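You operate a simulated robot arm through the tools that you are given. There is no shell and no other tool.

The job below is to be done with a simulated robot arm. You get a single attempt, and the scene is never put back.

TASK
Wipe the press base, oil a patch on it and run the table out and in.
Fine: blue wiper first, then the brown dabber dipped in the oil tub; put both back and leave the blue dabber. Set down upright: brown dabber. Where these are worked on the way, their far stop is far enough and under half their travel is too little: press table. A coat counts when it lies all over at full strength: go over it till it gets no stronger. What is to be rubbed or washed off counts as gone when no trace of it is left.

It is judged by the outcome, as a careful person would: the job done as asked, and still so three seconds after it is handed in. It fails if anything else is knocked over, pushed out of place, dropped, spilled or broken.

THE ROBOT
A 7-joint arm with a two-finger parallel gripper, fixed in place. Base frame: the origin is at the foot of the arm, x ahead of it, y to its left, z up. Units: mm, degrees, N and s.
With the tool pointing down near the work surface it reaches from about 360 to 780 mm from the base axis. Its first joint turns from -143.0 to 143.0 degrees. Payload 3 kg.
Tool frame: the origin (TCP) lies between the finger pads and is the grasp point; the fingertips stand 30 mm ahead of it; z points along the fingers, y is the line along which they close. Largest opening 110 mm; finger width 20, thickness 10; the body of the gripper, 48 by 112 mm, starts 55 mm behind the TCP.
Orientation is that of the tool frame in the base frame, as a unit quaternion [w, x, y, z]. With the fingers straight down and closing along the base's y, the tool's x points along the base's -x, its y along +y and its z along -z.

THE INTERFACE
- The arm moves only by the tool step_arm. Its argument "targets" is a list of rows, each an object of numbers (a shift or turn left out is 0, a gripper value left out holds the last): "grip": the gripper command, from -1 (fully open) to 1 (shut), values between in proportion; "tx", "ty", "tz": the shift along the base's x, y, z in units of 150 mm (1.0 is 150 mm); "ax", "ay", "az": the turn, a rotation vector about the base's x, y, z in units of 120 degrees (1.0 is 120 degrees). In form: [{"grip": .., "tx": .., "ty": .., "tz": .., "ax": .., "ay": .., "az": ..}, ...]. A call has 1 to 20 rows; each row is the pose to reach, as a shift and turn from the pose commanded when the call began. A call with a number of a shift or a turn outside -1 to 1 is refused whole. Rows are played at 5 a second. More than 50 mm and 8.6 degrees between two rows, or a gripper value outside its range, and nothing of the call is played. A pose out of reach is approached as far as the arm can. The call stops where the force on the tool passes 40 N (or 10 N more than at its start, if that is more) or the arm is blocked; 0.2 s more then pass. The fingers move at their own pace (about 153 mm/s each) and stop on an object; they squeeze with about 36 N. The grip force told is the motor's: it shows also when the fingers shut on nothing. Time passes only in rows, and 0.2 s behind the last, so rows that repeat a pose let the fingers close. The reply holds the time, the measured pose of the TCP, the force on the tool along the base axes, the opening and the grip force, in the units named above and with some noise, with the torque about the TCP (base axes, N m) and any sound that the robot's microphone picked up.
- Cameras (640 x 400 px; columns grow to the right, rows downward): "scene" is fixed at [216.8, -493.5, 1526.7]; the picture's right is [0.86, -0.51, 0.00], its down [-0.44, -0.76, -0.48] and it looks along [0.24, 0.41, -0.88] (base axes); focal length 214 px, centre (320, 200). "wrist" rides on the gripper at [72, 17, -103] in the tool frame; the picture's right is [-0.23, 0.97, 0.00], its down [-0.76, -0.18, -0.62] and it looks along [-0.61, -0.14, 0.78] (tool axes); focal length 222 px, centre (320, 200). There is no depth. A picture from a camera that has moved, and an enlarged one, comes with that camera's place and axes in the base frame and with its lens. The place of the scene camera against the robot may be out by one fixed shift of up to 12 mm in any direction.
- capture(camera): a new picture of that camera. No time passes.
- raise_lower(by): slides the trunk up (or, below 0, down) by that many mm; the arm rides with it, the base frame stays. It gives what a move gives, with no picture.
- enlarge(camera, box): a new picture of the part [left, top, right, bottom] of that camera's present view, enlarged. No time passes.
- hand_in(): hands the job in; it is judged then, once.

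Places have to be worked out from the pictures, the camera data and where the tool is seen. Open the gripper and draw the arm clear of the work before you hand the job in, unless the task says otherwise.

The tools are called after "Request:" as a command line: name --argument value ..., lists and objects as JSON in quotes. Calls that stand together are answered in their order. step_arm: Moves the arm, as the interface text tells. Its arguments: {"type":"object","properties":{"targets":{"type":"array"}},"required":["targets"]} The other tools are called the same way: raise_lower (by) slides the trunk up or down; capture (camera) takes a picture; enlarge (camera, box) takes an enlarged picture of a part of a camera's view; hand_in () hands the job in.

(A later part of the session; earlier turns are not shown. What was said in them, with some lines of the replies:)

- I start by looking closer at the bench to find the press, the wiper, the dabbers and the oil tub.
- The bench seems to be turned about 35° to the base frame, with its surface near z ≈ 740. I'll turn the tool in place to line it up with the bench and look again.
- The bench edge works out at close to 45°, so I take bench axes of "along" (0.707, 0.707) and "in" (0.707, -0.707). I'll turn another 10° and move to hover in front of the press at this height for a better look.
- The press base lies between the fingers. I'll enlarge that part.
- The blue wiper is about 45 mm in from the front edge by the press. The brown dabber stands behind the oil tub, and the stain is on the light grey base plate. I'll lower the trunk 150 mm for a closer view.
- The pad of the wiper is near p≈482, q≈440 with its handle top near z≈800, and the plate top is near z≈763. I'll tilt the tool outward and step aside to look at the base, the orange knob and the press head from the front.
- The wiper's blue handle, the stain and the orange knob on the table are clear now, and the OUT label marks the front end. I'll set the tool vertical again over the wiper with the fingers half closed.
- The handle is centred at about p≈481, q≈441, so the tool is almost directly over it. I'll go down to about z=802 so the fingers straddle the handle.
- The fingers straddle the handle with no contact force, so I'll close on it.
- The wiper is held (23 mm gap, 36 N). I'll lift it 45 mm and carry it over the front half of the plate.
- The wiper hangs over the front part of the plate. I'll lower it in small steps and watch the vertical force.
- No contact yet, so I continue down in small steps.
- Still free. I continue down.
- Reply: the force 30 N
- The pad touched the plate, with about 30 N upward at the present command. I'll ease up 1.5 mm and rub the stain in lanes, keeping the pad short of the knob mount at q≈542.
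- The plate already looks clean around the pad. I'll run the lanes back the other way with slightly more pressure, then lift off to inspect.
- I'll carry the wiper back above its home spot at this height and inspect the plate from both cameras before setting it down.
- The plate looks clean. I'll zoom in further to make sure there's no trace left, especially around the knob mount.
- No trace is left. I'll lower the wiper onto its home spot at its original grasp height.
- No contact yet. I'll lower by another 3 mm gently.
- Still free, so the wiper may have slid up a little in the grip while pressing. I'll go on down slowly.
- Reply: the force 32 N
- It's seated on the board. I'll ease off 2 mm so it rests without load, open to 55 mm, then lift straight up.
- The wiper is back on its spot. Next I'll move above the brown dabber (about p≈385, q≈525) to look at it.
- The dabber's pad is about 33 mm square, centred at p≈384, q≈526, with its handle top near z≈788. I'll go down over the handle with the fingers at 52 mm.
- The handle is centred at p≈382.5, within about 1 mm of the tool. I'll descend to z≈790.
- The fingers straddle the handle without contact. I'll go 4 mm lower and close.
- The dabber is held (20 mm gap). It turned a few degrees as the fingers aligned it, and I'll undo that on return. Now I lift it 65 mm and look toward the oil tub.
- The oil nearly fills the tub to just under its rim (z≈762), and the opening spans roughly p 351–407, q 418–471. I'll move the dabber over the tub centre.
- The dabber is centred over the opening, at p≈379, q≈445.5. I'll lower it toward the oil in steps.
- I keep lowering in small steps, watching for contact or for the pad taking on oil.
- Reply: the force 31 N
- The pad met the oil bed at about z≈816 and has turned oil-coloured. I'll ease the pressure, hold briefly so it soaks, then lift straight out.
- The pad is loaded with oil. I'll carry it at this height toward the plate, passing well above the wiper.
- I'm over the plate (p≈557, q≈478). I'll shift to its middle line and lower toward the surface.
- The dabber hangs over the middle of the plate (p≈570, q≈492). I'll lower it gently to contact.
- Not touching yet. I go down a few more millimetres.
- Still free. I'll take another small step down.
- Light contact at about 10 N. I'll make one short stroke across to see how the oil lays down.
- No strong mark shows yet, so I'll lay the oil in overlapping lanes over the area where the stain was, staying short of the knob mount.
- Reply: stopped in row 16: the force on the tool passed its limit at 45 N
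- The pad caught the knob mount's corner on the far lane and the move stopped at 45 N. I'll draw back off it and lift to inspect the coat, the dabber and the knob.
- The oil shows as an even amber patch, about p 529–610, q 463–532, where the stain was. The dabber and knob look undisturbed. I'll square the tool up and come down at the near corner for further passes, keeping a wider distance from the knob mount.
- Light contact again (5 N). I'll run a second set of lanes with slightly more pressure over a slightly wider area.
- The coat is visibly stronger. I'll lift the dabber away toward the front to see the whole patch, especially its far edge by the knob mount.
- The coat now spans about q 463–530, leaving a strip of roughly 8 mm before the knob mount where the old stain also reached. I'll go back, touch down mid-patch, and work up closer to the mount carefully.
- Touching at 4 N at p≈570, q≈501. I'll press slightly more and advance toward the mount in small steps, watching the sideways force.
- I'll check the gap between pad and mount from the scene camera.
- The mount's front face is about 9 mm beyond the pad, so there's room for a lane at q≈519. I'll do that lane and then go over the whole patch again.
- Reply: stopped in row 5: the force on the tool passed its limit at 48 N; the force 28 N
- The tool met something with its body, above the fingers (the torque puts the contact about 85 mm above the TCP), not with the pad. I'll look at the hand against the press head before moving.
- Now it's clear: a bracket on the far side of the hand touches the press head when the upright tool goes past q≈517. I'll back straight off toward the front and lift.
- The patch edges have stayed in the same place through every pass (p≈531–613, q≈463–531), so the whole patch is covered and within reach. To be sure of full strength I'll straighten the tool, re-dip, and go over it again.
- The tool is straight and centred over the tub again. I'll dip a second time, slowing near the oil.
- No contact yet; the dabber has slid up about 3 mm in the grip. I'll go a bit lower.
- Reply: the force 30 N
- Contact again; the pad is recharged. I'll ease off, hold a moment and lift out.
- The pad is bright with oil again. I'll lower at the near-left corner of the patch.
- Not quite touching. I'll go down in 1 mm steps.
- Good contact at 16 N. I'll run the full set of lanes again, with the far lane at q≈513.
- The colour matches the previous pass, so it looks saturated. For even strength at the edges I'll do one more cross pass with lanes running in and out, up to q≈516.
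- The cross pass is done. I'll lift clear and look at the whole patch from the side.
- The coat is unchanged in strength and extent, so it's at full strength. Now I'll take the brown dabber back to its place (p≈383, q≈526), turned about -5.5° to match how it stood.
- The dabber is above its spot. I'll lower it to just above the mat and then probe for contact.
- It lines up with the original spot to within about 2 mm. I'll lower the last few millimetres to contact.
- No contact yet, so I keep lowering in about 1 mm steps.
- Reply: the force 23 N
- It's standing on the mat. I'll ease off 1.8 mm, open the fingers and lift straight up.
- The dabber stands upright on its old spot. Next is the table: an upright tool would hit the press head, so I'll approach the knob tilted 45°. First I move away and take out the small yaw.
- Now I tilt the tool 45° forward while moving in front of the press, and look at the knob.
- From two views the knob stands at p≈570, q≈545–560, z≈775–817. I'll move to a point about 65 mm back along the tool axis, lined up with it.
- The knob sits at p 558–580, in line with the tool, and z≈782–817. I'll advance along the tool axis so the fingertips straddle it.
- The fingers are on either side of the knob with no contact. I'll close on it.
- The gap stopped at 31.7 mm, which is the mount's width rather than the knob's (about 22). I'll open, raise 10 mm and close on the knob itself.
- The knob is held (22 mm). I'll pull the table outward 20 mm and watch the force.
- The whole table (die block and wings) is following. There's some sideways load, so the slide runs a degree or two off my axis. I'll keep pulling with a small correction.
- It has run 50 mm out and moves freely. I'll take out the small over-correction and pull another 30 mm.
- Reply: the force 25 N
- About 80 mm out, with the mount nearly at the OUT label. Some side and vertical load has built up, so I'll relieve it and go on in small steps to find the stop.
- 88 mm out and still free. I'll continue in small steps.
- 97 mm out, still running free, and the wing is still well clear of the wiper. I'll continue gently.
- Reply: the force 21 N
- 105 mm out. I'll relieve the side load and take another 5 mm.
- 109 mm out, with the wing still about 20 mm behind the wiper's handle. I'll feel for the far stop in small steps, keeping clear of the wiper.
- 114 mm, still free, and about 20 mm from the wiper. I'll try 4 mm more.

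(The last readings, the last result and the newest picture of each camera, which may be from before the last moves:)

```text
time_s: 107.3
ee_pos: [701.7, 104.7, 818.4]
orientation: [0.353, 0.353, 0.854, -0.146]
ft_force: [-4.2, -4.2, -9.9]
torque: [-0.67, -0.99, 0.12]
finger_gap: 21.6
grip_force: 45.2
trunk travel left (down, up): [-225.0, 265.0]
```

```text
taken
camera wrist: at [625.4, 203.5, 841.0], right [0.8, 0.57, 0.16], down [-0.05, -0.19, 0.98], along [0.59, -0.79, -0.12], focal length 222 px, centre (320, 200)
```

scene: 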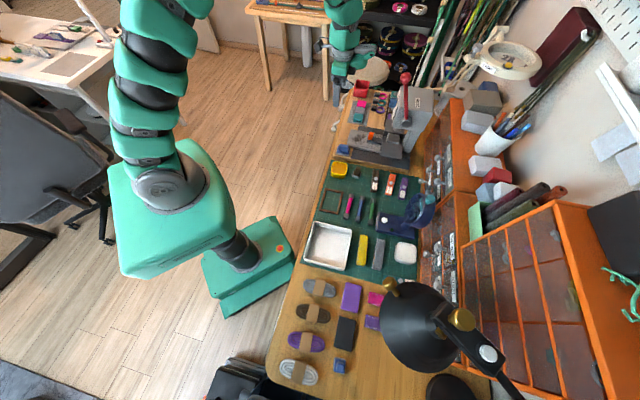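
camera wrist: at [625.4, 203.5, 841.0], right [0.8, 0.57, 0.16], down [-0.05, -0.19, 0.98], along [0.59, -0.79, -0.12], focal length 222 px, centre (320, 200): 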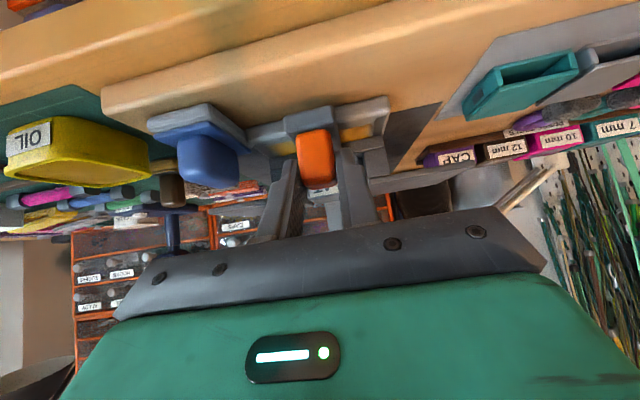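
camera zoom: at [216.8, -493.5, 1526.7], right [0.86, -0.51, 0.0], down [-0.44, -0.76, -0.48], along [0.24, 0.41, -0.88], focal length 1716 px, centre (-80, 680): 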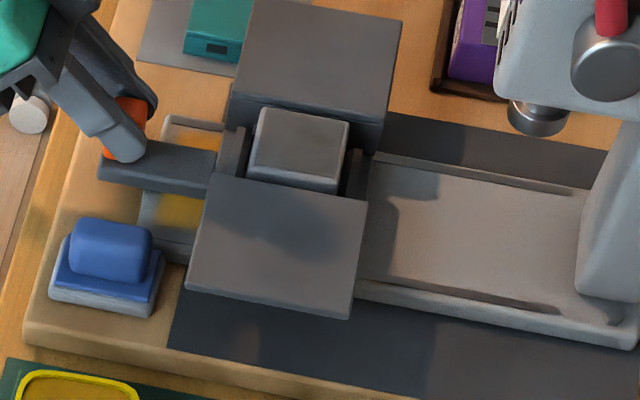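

118 mm, with the mount past the front edge of the base. I'll try another 4 mm with small corrections.

Request:
step_arm --targets '[{"tx": -0.0024, "ty": -0.0024, "tz": -0.004}, {"tx": -0.0118, "ty": 0.0071, "tz": -0.004}, {"tx": -0.0212, "ty": 0.0165, "tz": -0.004}, {"tx": -0.0212, "ty": 0.0165, "tz": -0.004}]'

Request:
enlarge --camera "scene" --box '[340, 115, 400, 165]'

```text
time_s: 108.3
ee_pos: [698.3, 107.9, 818.6]
orientation: [0.353, 0.353, 0.854, -0.147]
ft_force: [0.2, -1.9, -7.5]
torque: [0.44, -0.11, -0.16]
finger_gap: 22.0
grip_force: 45.5
trunk travel left (down, up): [-225.0, 265.0]
```

```text
8.00 times, centred on (370, 140) of scene
camera zoom: at [216.8, -493.5, 1526.7], right [0.86, -0.51, 0.0], down [-0.44, -0.76, -0.48], along [0.24, 0.41, -0.88], focal length 1716 px, centre (-80, 680)
```

zoom: 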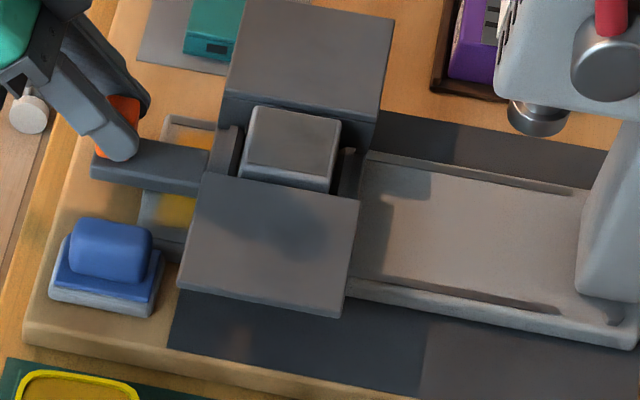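

122 mm. Before going further I'll look at the wing's height against the wiper from the wrist camera.

Request:
enlarge --camera "wrist" --box '[120, 60, 300, 220]'

Request:
enlarge --camera "wrist" --box '[280, 80, 480, 220]'

Request:
enlarge --camera "scene" --box '[342, 128, 374, 158]'

```text
2.50 times, centred on (210, 140) of wrist
camera zoom: at [622.0, 206.6, 840.9], right [0.8, 0.58, 0.16], down [-0.06, -0.19, 0.98], along [0.6, -0.79, -0.12], focal length 555 px, centre (595, 350)
```

zoom: 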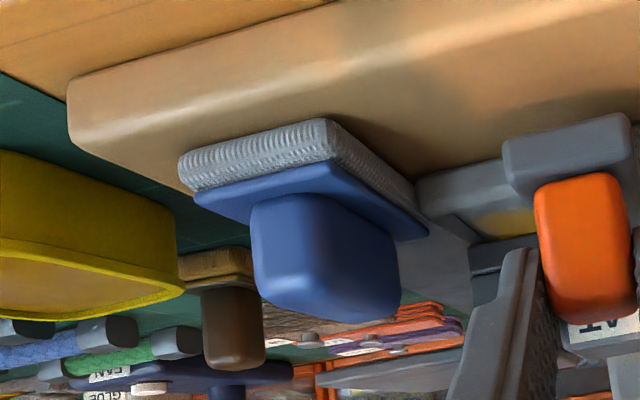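

```text
2.86 times, centred on (380, 150) of wrist
camera zoom: at [622.0, 206.6, 840.9], right [0.8, 0.58, 0.16], down [-0.06, -0.19, 0.98], along [0.6, -0.79, -0.12], focal length 635 px, centre (149, 343)
```

zoom: 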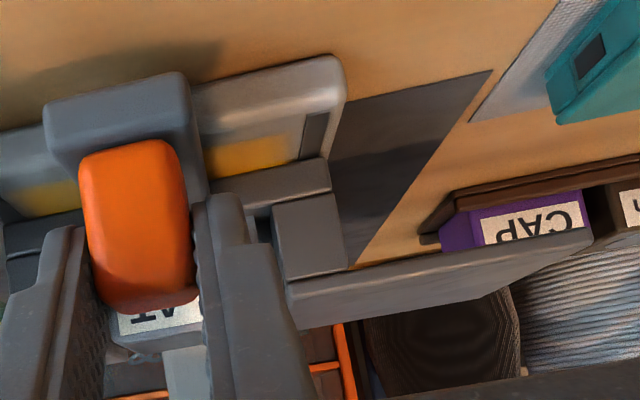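

```text
13.33 times, centred on (358, 143) of scene
camera zoom: at [216.8, -493.5, 1526.7], right [0.86, -0.51, 0.0], down [-0.44, -0.76, -0.48], along [0.24, 0.41, -0.88], focal length 2860 px, centre (-187, 960)
```

zoom: 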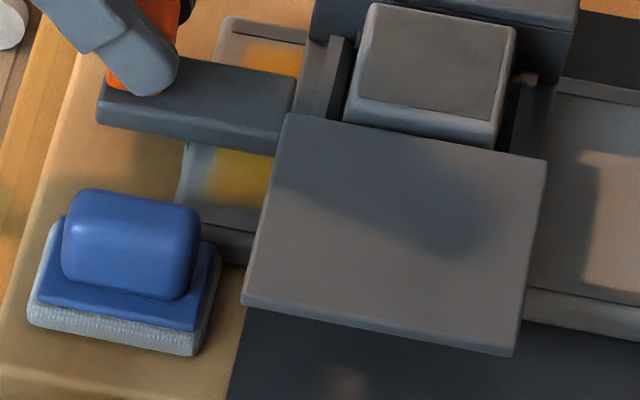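

The wing's underside is at z≈807 and the wiper's handle tops out near 797, so the wing passes above it. I'll keep pulling gently toward the stop.

Request:
step_arm --targets '[{"tx": -0.0118, "ty": 0.0118, "tz": -0.003}, {"tx": -0.0236, "ty": 0.0236, "tz": -0.003}, {"tx": -0.0236, "ty": 0.0236, "tz": -0.003}]'

Request:
enlarge --camera "scene" --box '[340, 115, 400, 165]'

```text
time_s: 109.1
ee_pos: [694.5, 112.0, 817.6]
orientation: [0.356, 0.352, 0.853, -0.146]
ft_force: [3.8, 2.1, 12.5]
torque: [0.3, 0.49, -0.47]
finger_gap: 21.8
grip_force: 44.4
trunk travel left (down, up): [-225.0, 265.0]
```

```text
8.00 times, centred on (370, 140) of scene
camera zoom: at [216.8, -493.5, 1526.7], right [0.86, -0.51, 0.0], down [-0.44, -0.76, -0.48], along [0.24, 0.41, -0.88], focal length 1716 px, centre (-80, 680)
```

zoom: 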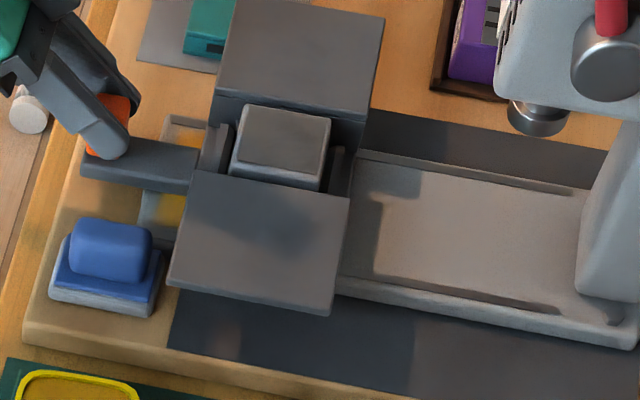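

128 mm, still free, and the wing is beginning to pass above the edge of the wiper's pad. I'll continue 5 mm at a time.

Request:
step_arm --targets '[{"tx": -0.0118, "ty": 0.0118, "tz": 0.003}, {"tx": -0.0236, "ty": 0.0236, "tz": 0.003}, {"tx": -0.0236, "ty": 0.0236, "tz": 0.003}]'

Request:
enlarge --camera "scene" --box '[340, 115, 400, 165]'

Request:
enlarge --camera "wrist" --box '[120, 60, 300, 220]'

```text
time_s: 109.9
ee_pos: [693.3, 113.8, 819.6]
orientation: [0.354, 0.353, 0.854, -0.146]
ft_force: [27.7, -8.6, 15.4]
torque: [-0.69, -0.75, -0.12]
finger_gap: 22.1
grip_force: 45.1
trunk travel left (down, up): [-225.0, 265.0]
```

```text
8.00 times, centred on (370, 140) of scene
camera zoom: at [216.8, -493.5, 1526.7], right [0.86, -0.51, 0.0], down [-0.44, -0.76, -0.48], along [0.24, 0.41, -0.88], focal length 1716 px, centre (-80, 680)
```

zoom: 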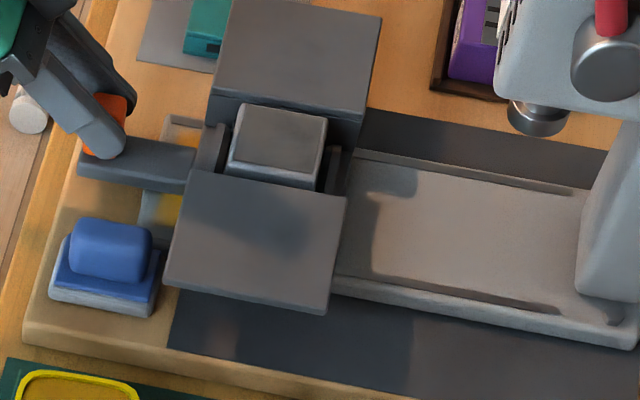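

```text
2.50 times, centred on (210, 140) of wrist
camera zoom: at [616.4, 212.1, 840.7], right [0.8, 0.58, 0.16], down [-0.06, -0.19, 0.98], along [0.6, -0.79, -0.12], focal length 555 px, centre (595, 350)
```

zoom: 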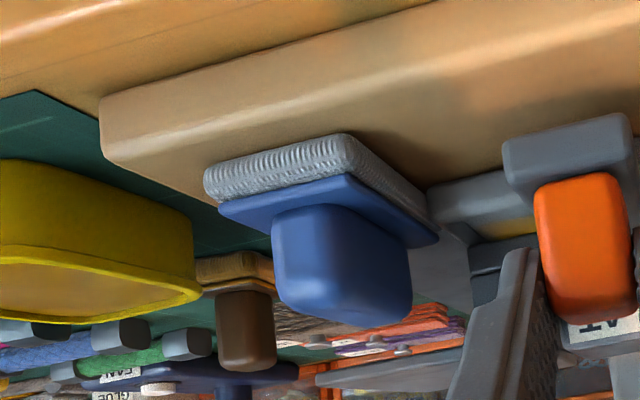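

The pull force rose to about 26 N along the slide with the wiper untouched, so the table is at its far stop, about 130 mm out. Now I run it back in, starting with 30 mm.

Request:
step_arm --targets '[{"tx": 0.0047, "ty": 0.0047, "tz": 0.004}, {"tx": 0.033, "ty": -0.0236, "tz": 0.004}, {"tx": 0.0613, "ty": -0.0519, "tz": 0.004}, {"tx": 0.0896, "ty": -0.0802, "tz": 0.004}, {"tx": 0.1179, "ty": -0.1084, "tz": 0.004}, {"tx": 0.1461, "ty": -0.1367, "tz": 0.004}, {"tx": 0.1461, "ty": -0.1367, "tz": 0.004}]'

```text
time_s: 111.5
ee_pos: [713.8, 93.7, 818.9]
orientation: [0.354, 0.354, 0.853, -0.146]
ft_force: [-1.7, 0.1, 3.3]
torque: [0.06, 0.3, -0.13]
finger_gap: 21.9
grip_force: 44.6
trunk travel left (down, up): [-225.0, 265.0]
```

It runs freely back in. I'll push 42 mm more.

Request:
step_arm --targets '[{"tx": 0.0283, "ty": -0.0283}, {"tx": 0.0566, "ty": -0.0566}, {"tx": 0.0849, "ty": -0.0849}, {"tx": 0.1131, "ty": -0.1131}, {"tx": 0.1414, "ty": -0.1414}, {"tx": 0.1697, "ty": -0.1697}, {"tx": 0.198, "ty": -0.198}, {"tx": 0.198, "ty": -0.198}]'

Request:
enlarge --camera "scene" --box '[345, 110, 405, 160]'

```text
time_s: 113.3
ee_pos: [741.5, 63.8, 818.8]
orientation: [0.354, 0.352, 0.854, -0.147]
ft_force: [-2.0, -2.0, 3.3]
torque: [-0.1, 0.21, 0.07]
finger_gap: 21.9
grip_force: 45.0
trunk travel left (down, up): [-225.0, 265.0]
```

```text
8.00 times, centred on (375, 135) of scene
camera zoom: at [216.8, -493.5, 1526.7], right [0.86, -0.51, 0.0], down [-0.44, -0.76, -0.48], along [0.24, 0.41, -0.88], focal length 1716 px, centre (-120, 720)
```

zoom: 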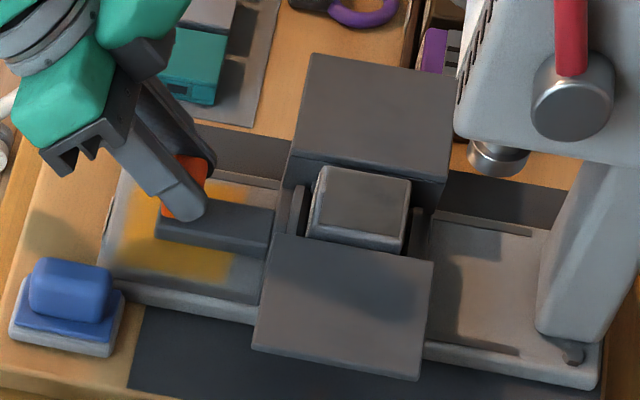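

The oil patch still looks intact. I'll push another 48 mm, then finish slowly.

Request:
step_arm --targets '[{"tx": 0.0283, "ty": -0.0283}, {"tx": 0.0566, "ty": -0.0566}, {"tx": 0.0849, "ty": -0.0849}, {"tx": 0.1131, "ty": -0.1131}, {"tx": 0.1414, "ty": -0.1414}, {"tx": 0.1697, "ty": -0.1697}, {"tx": 0.198, "ty": -0.198}, {"tx": 0.2263, "ty": -0.2263}, {"tx": 0.2263, "ty": -0.2263}]'

Request:
enlarge --camera "scene" --box '[345, 100, 415, 160]'

```text
time_s: 115.3
ee_pos: [776.0, 30.6, 818.3]
orientation: [0.353, 0.353, 0.854, -0.147]
ft_force: [-8.1, -6.2, -7.8]
torque: [0.47, 0.19, 0.03]
finger_gap: 21.7
grip_force: 44.8
trunk travel left (down, up): [-225.0, 265.0]
```

```text
6.67 times, centred on (380, 130) of scene
camera zoom: at [216.8, -493.5, 1526.7], right [0.86, -0.51, 0.0], down [-0.44, -0.76, -0.48], along [0.24, 0.41, -0.88], focal length 1430 px, centre (-80, 667)
```

zoom: 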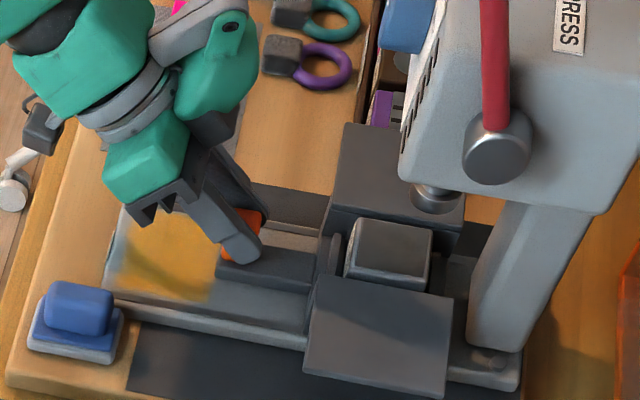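

About 12 mm remain. I'll push slowly until the in-stop is felt.

Request:
step_arm --targets '[{"tx": 0.0151, "ty": -0.0226, "tz": -0.004}, {"tx": 0.0339, "ty": -0.0415, "tz": -0.004}, {"tx": 0.0481, "ty": -0.0556, "tz": -0.004}, {"tx": 0.0481, "ty": -0.0556, "tz": -0.004}]'

Request:
enlarge --camera "scene" --box '[345, 115, 400, 165]'

```text
time_s: 116.3
ee_pos: [783.9, 22.9, 817.8]
orientation: [0.353, 0.353, 0.854, -0.146]
ft_force: [-0.8, -2.3, -5.2]
torque: [-0.29, -0.59, -0.1]
finger_gap: 21.8
grip_force: 44.9
trunk travel left (down, up): [-225.0, 265.0]
```

```text
8.00 times, centred on (372, 140) of scene
camera zoom: at [216.8, -493.5, 1526.7], right [0.86, -0.51, 0.0], down [-0.44, -0.76, -0.48], along [0.24, 0.41, -0.88], focal length 1716 px, centre (-100, 680)
```

zoom: 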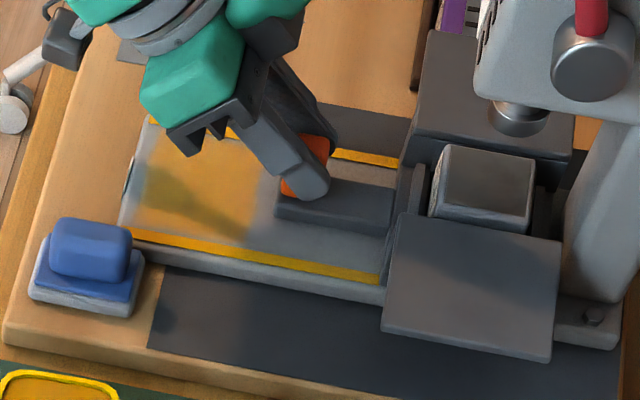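

The slide rails have turned bright yellow, so the run spread the oil along them. The table is back about where it started; I'll press in 2–3 mm more to be sure it's on the stop.

Request:
step_arm --targets '[{"tx": 0.0071, "ty": -0.0071, "tz": -0.003}, {"tx": 0.0141, "ty": -0.0141, "tz": -0.003}, {"tx": 0.0141, "ty": -0.0141, "tz": -0.003}]'

Request:
enlarge --camera "scene" --box '[345, 115, 400, 165]'

```text
time_s: 117.1
ee_pos: [786.9, 20.4, 819.3]
orientation: [0.354, 0.353, 0.854, -0.146]
ft_force: [-17.8, 7.0, 4.8]
torque: [0.58, 1.03, -0.44]
finger_gap: 22.1
grip_force: 45.3
trunk travel left (down, up): [-225.0, 265.0]
```

```text
8.00 times, centred on (372, 140) of scene
camera zoom: at [216.8, -493.5, 1526.7], right [0.86, -0.51, 0.0], down [-0.44, -0.76, -0.48], along [0.24, 0.41, -0.88], focal length 1716 px, centre (-100, 680)
```

zoom: 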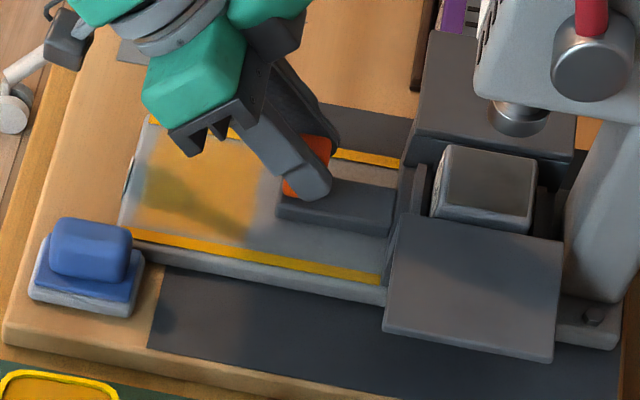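

The in-stop is firm (about 17 N). I'll open the fingers and back off along the tool axis.

Request:
step_arm --targets '[{"tx": -0.004, "ty": 0.004, "grip": 0.5}, {"tx": -0.004, "ty": 0.004, "grip": 0.05}, {"tx": -0.004, "ty": 0.004, "grip": 0.05}, {"tx": -0.06, "ty": 0.06, "tz": 0.085}, {"tx": -0.12, "ty": 0.12, "tz": 0.17}, {"tx": -0.2, "ty": 0.2, "tz": 0.28}, {"tx": -0.3, "ty": 0.3, "tz": 0.38}, {"tx": -0.42, "ty": 0.42, "tz": 0.45}, {"tx": -0.55, "ty": 0.55, "tz": 0.5}, {"tx": -0.55, "ty": 0.55, "tz": 0.5}]'

Request:
capture --camera "wrist"

Request:
enlarge --camera "wrist" --box '[210, 0, 430, 180]'

Request:
enlarge --camera "scene" --box '[345, 115, 400, 165]'

```text
time_s: 119.3
ee_pos: [703.2, 103.8, 893.2]
orientation: [0.354, 0.353, 0.853, -0.147]
ft_force: [0.4, -0.7, -0.5]
torque: [0.02, 0.04, 0.0]
finger_gap: 52.1
grip_force: 0.0
trunk travel left (down, up): [-225.0, 265.0]
```

```text
taken
camera wrist: at [627.0, 202.3, 915.0], right [0.8, 0.58, 0.16], down [-0.06, -0.19, 0.98], along [0.6, -0.79, -0.12], focal length 222 px, centre (320, 200)
```

wrist: 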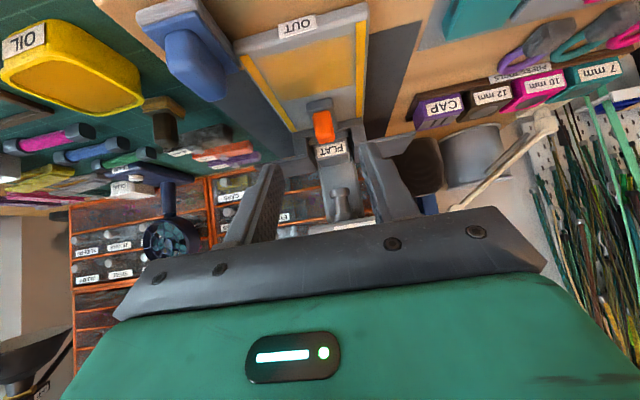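

```text
2.22 times, centred on (320, 90) of wrist
camera zoom: at [627.0, 202.3, 915.0], right [0.8, 0.58, 0.16], down [-0.06, -0.19, 0.98], along [0.6, -0.79, -0.12], focal length 494 px, centre (320, 444)
```

zoom: 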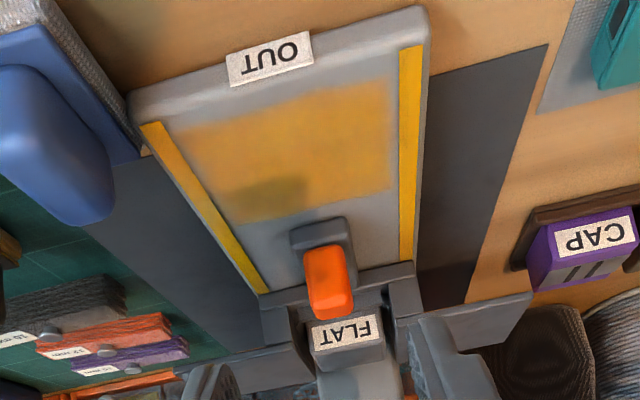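

```text
8.00 times, centred on (372, 140) of scene
camera zoom: at [216.8, -493.5, 1526.7], right [0.86, -0.51, 0.0], down [-0.44, -0.76, -0.48], along [0.24, 0.41, -0.88], focal length 1716 px, centre (-100, 680)
```

zoom: 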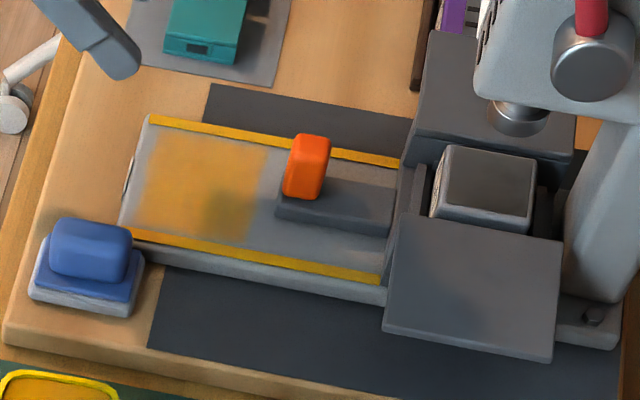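

The rails and the patch carry oil and the table is home. I'll bring the tool upright over to the side and compare the patch with the earlier view from the same spot.

Request:
step_arm --targets '[{"tx": -0.05, "ty": -0.07, "tz": 0.05, "ax": 0.035, "ay": 0.035}, {"tx": -0.1, "ty": -0.14, "tz": 0.05, "ax": 0.07, "ay": 0.07}, {"tx": -0.15, "ty": -0.21, "tz": 0.05, "ax": 0.105, "ay": 0.105}, {"tx": -0.2, "ty": -0.28, "tz": 0.05, "ax": 0.14, "ay": 0.14}, {"tx": -0.25, "ty": -0.35, "tz": 0.05, "ax": 0.175, "ay": 0.175}, {"tx": -0.28, "ty": -0.43, "tz": 0.03, "ax": 0.21, "ay": 0.21}, {"tx": -0.28, "ty": -0.53, "tz": 0.0, "ax": 0.24, "ay": 0.24}, {"tx": -0.25, "ty": -0.65, "tz": -0.05, "ax": 0.265, "ay": 0.265}, {"tx": -0.227, "ty": -0.73, "tz": -0.1, "ax": 0.265, "ay": 0.265}, {"tx": -0.227, "ty": -0.73, "tz": -0.1, "ax": 0.265, "ay": 0.265}]'

Request:
capture --camera "wrist"

Request:
enlarge --camera "wrist" --box '[340, 60, 500, 220]'

Request:
enlarge --camera "scene" --box '[345, 115, 400, 165]'

```text
time_s: 121.5
ee_pos: [670.6, -7.4, 877.3]
orientation: [0.0, 0.382, 0.924, -0.001]
ft_force: [-0.2, 0.4, 0.1]
torque: [0.0, 0.01, 0.0]
finger_gap: 52.4
grip_force: 0.0
trunk travel left (down, up): [-225.0, 265.0]
```

```text
taken
camera wrist: at [629.2, 55.5, 981.0], right [0.85, 0.53, 0.0], down [0.41, -0.66, 0.62], along [0.33, -0.53, -0.78], focal length 222 px, centre (320, 200)
```

wrist: 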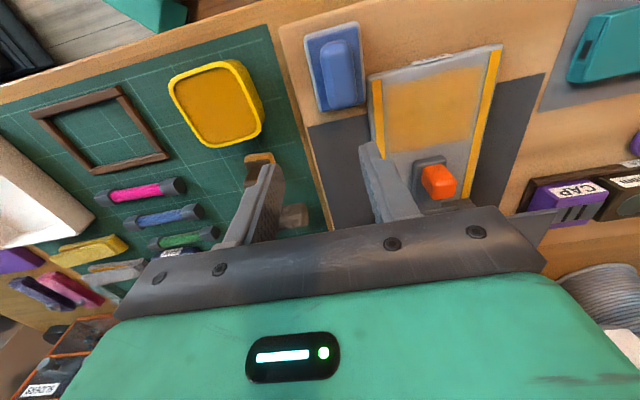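

```text
2.50 times, centred on (420, 140) of wrist
camera zoom: at [629.2, 55.5, 981.0], right [0.85, 0.53, 0.0], down [0.41, -0.66, 0.62], along [0.33, -0.53, -0.78], focal length 555 px, centre (70, 350)
```

zoom: 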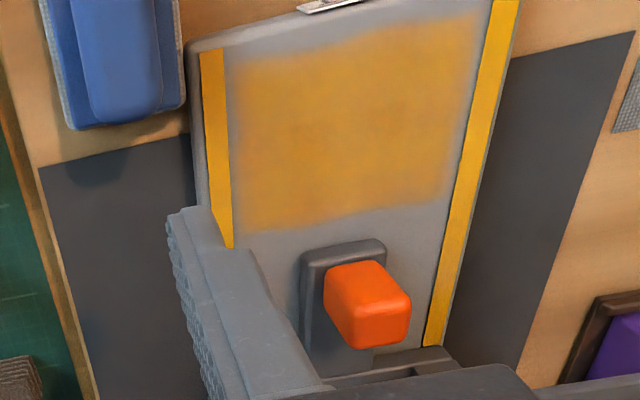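

```text
8.00 times, centred on (372, 140) of scene
camera zoom: at [216.8, -493.5, 1526.7], right [0.86, -0.51, 0.0], down [-0.44, -0.76, -0.48], along [0.24, 0.41, -0.88], focal length 1716 px, centre (-100, 680)
```

zoom: 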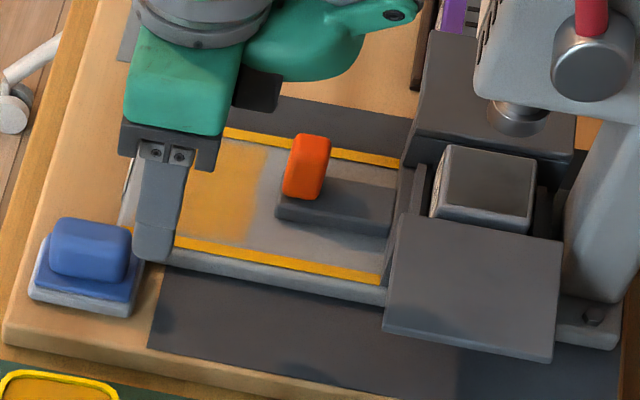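

The patch looks as strong and even as before the run, with oil now along both rails too. I'll open the gripper fully and draw the arm up and back, clear of the bench.

Request:
step_arm --targets '[{"tz": 0.2, "grip": -1}, {"tz": 0.45}, {"tx": -0.1, "ty": 0.1, "tz": 0.7}, {"tx": -0.25, "ty": 0.25, "tz": 0.85}, {"tx": -0.45, "ty": 0.4, "tz": 0.95}, {"tx": -0.65, "ty": 0.6, "tz": 0.95}, {"tx": -0.85, "ty": 0.8, "tz": 0.95}, {"tx": -0.98, "ty": 0.95, "tz": 0.95}, {"tx": -0.98, "ty": 0.95, "tz": 0.95}]'

Request:
capture --camera "scene"

Request:
enlarge --camera "scene" --box '[320, 100, 420, 200]'

Request:
enlarge --camera "scene" --box '[345, 115, 400, 165]'

Request:
enlarge --camera "scene" --box '[260, 260, 420, 400]'

```text
time_s: 123.5
ee_pos: [523.3, 135.9, 1021.2]
orientation: [0.0, 0.383, 0.924, 0.0]
ft_force: [-0.1, 0.4, 1.1]
torque: [0.03, -0.02, -0.01]
finger_gap: 109.9
grip_force: 0.0
trunk travel left (down, up): [-225.0, 265.0]
```

```text
taken
```

scene: 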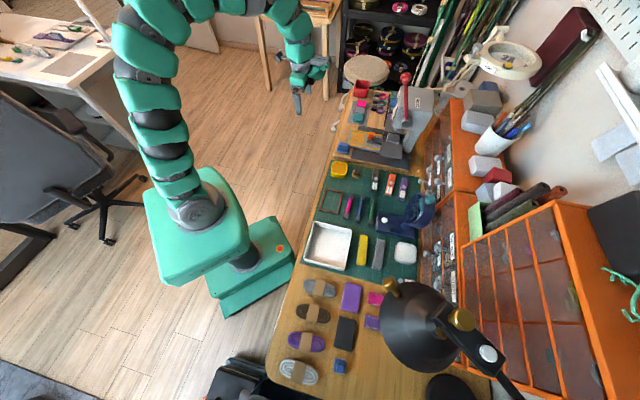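

```text
4.00 times, centred on (370, 150) of scene
camera zoom: at [216.8, -493.5, 1526.7], right [0.86, -0.51, 0.0], down [-0.44, -0.76, -0.48], along [0.24, 0.41, -0.88], focal length 858 px, centre (120, 400)
```

zoom: 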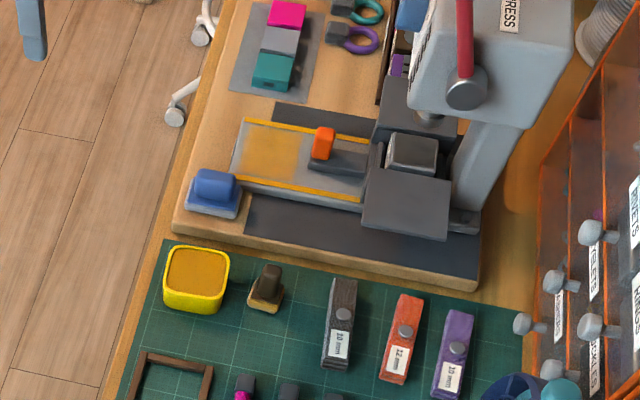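

```text
8.00 times, centred on (372, 140) of scene
camera zoom: at [216.8, -493.5, 1526.7], right [0.86, -0.51, 0.0], down [-0.44, -0.76, -0.48], along [0.24, 0.41, -0.88], focal length 1716 px, centre (-100, 680)
```

zoom: 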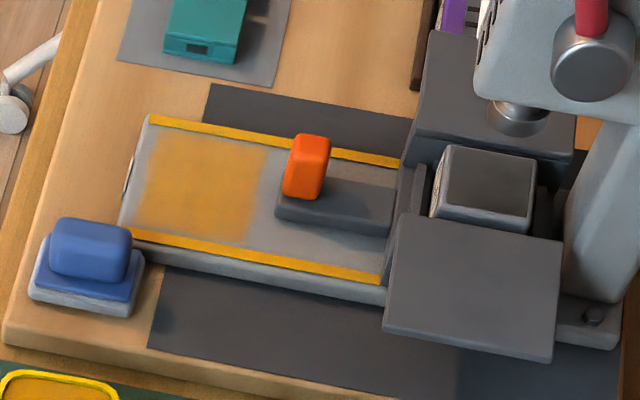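

```text
2.86 times, centred on (340, 330) of scene
camera zoom: at [216.8, -493.5, 1526.7], right [0.86, -0.51, 0.0], down [-0.44, -0.76, -0.48], along [0.24, 0.41, -0.88], focal length 613 px, centre (263, -171)
```

zoom: 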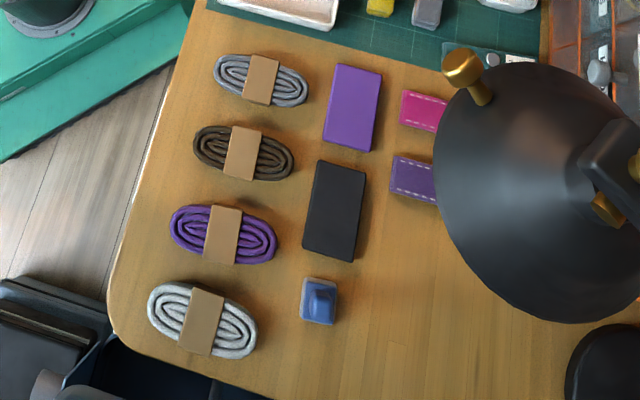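

Everything stands in its place. I'll take one last close look at the patch for evenness.

Request:
enlarge --camera "scene" --box '[352, 124, 386, 152]'

Request:
capture --camera "wrist"

Request:
enlarge --camera "wrist" --box '[360, 60, 460, 150]'

```text
14.29 times, centred on (369, 138) of scene
camera zoom: at [216.8, -493.5, 1526.7], right [0.86, -0.51, 0.0], down [-0.44, -0.76, -0.48], along [0.24, 0.41, -0.88], focal length 3064 px, centre (-380, 1086)
```

zoom: 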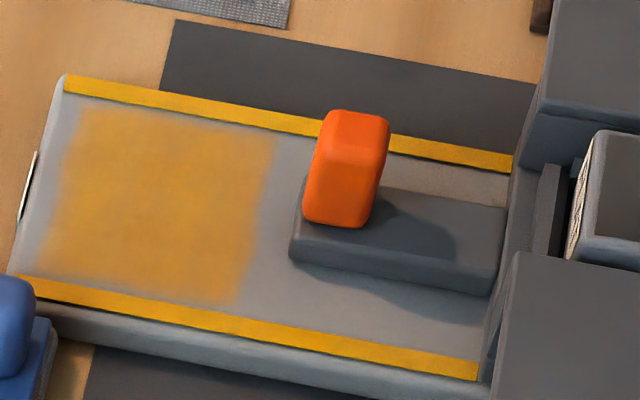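

```text
taken
camera wrist: at [483.5, 198.6, 1124.3], right [0.85, 0.53, 0.0], down [0.41, -0.66, 0.62], along [0.33, -0.53, -0.78], focal length 222 px, centre (320, 200)
```

wrist: 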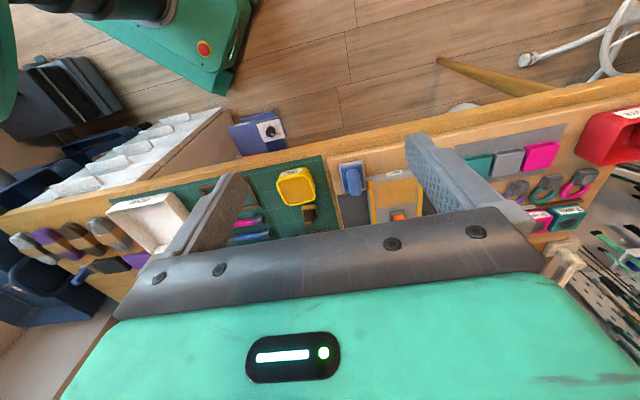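

```text
4.44 times, centred on (410, 105) of wrist
camera zoom: at [483.5, 198.6, 1124.3], right [0.85, 0.53, 0.0], down [0.41, -0.66, 0.62], along [0.33, -0.53, -0.78], focal length 987 px, centre (-80, 622)
```

zoom: 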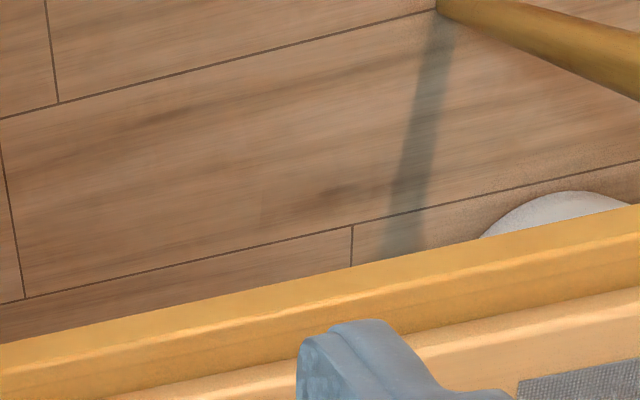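

The base is wiped clean and the oil patch is even and unbroken. The table went to its far stop and back in, the wiper and brown dabber are back in place, and the arm is clear. I hand the job in.

Request:
hand_in

```text
The job is handed in.
```

The job is done and handed in; I don't have the judge's result yet.

- **Wipe:** I rubbed the press base with the blue wiper until close-up pictures showed no trace of the stain. The wiper is back on its spot.
- **Oil:** I coated the patch where the stain had been, using the brown dabber and dipping it twice. I kept going over it until the colour stopped getting stronger. The dabber is back on its spot, upright.
- **Table:** I pulled it out to its far stop, about 130 mm, then pushed it back in to its stop. The slide rails on both sides turned yellow during the run, which I took to be oil carried along by the table.
- **Left alone:** I never touched the blue dabber, and the last pictures show everything else standing where it was.

While oiling, the hand was stopped twice by contact at about 45–48 N. The second time a bracket on the hand was against the press head. The first was at the same depth, so probably the head too, though it may have been the table's knob mount. I backed off both times, and nothing looked moved or damaged afterwards.
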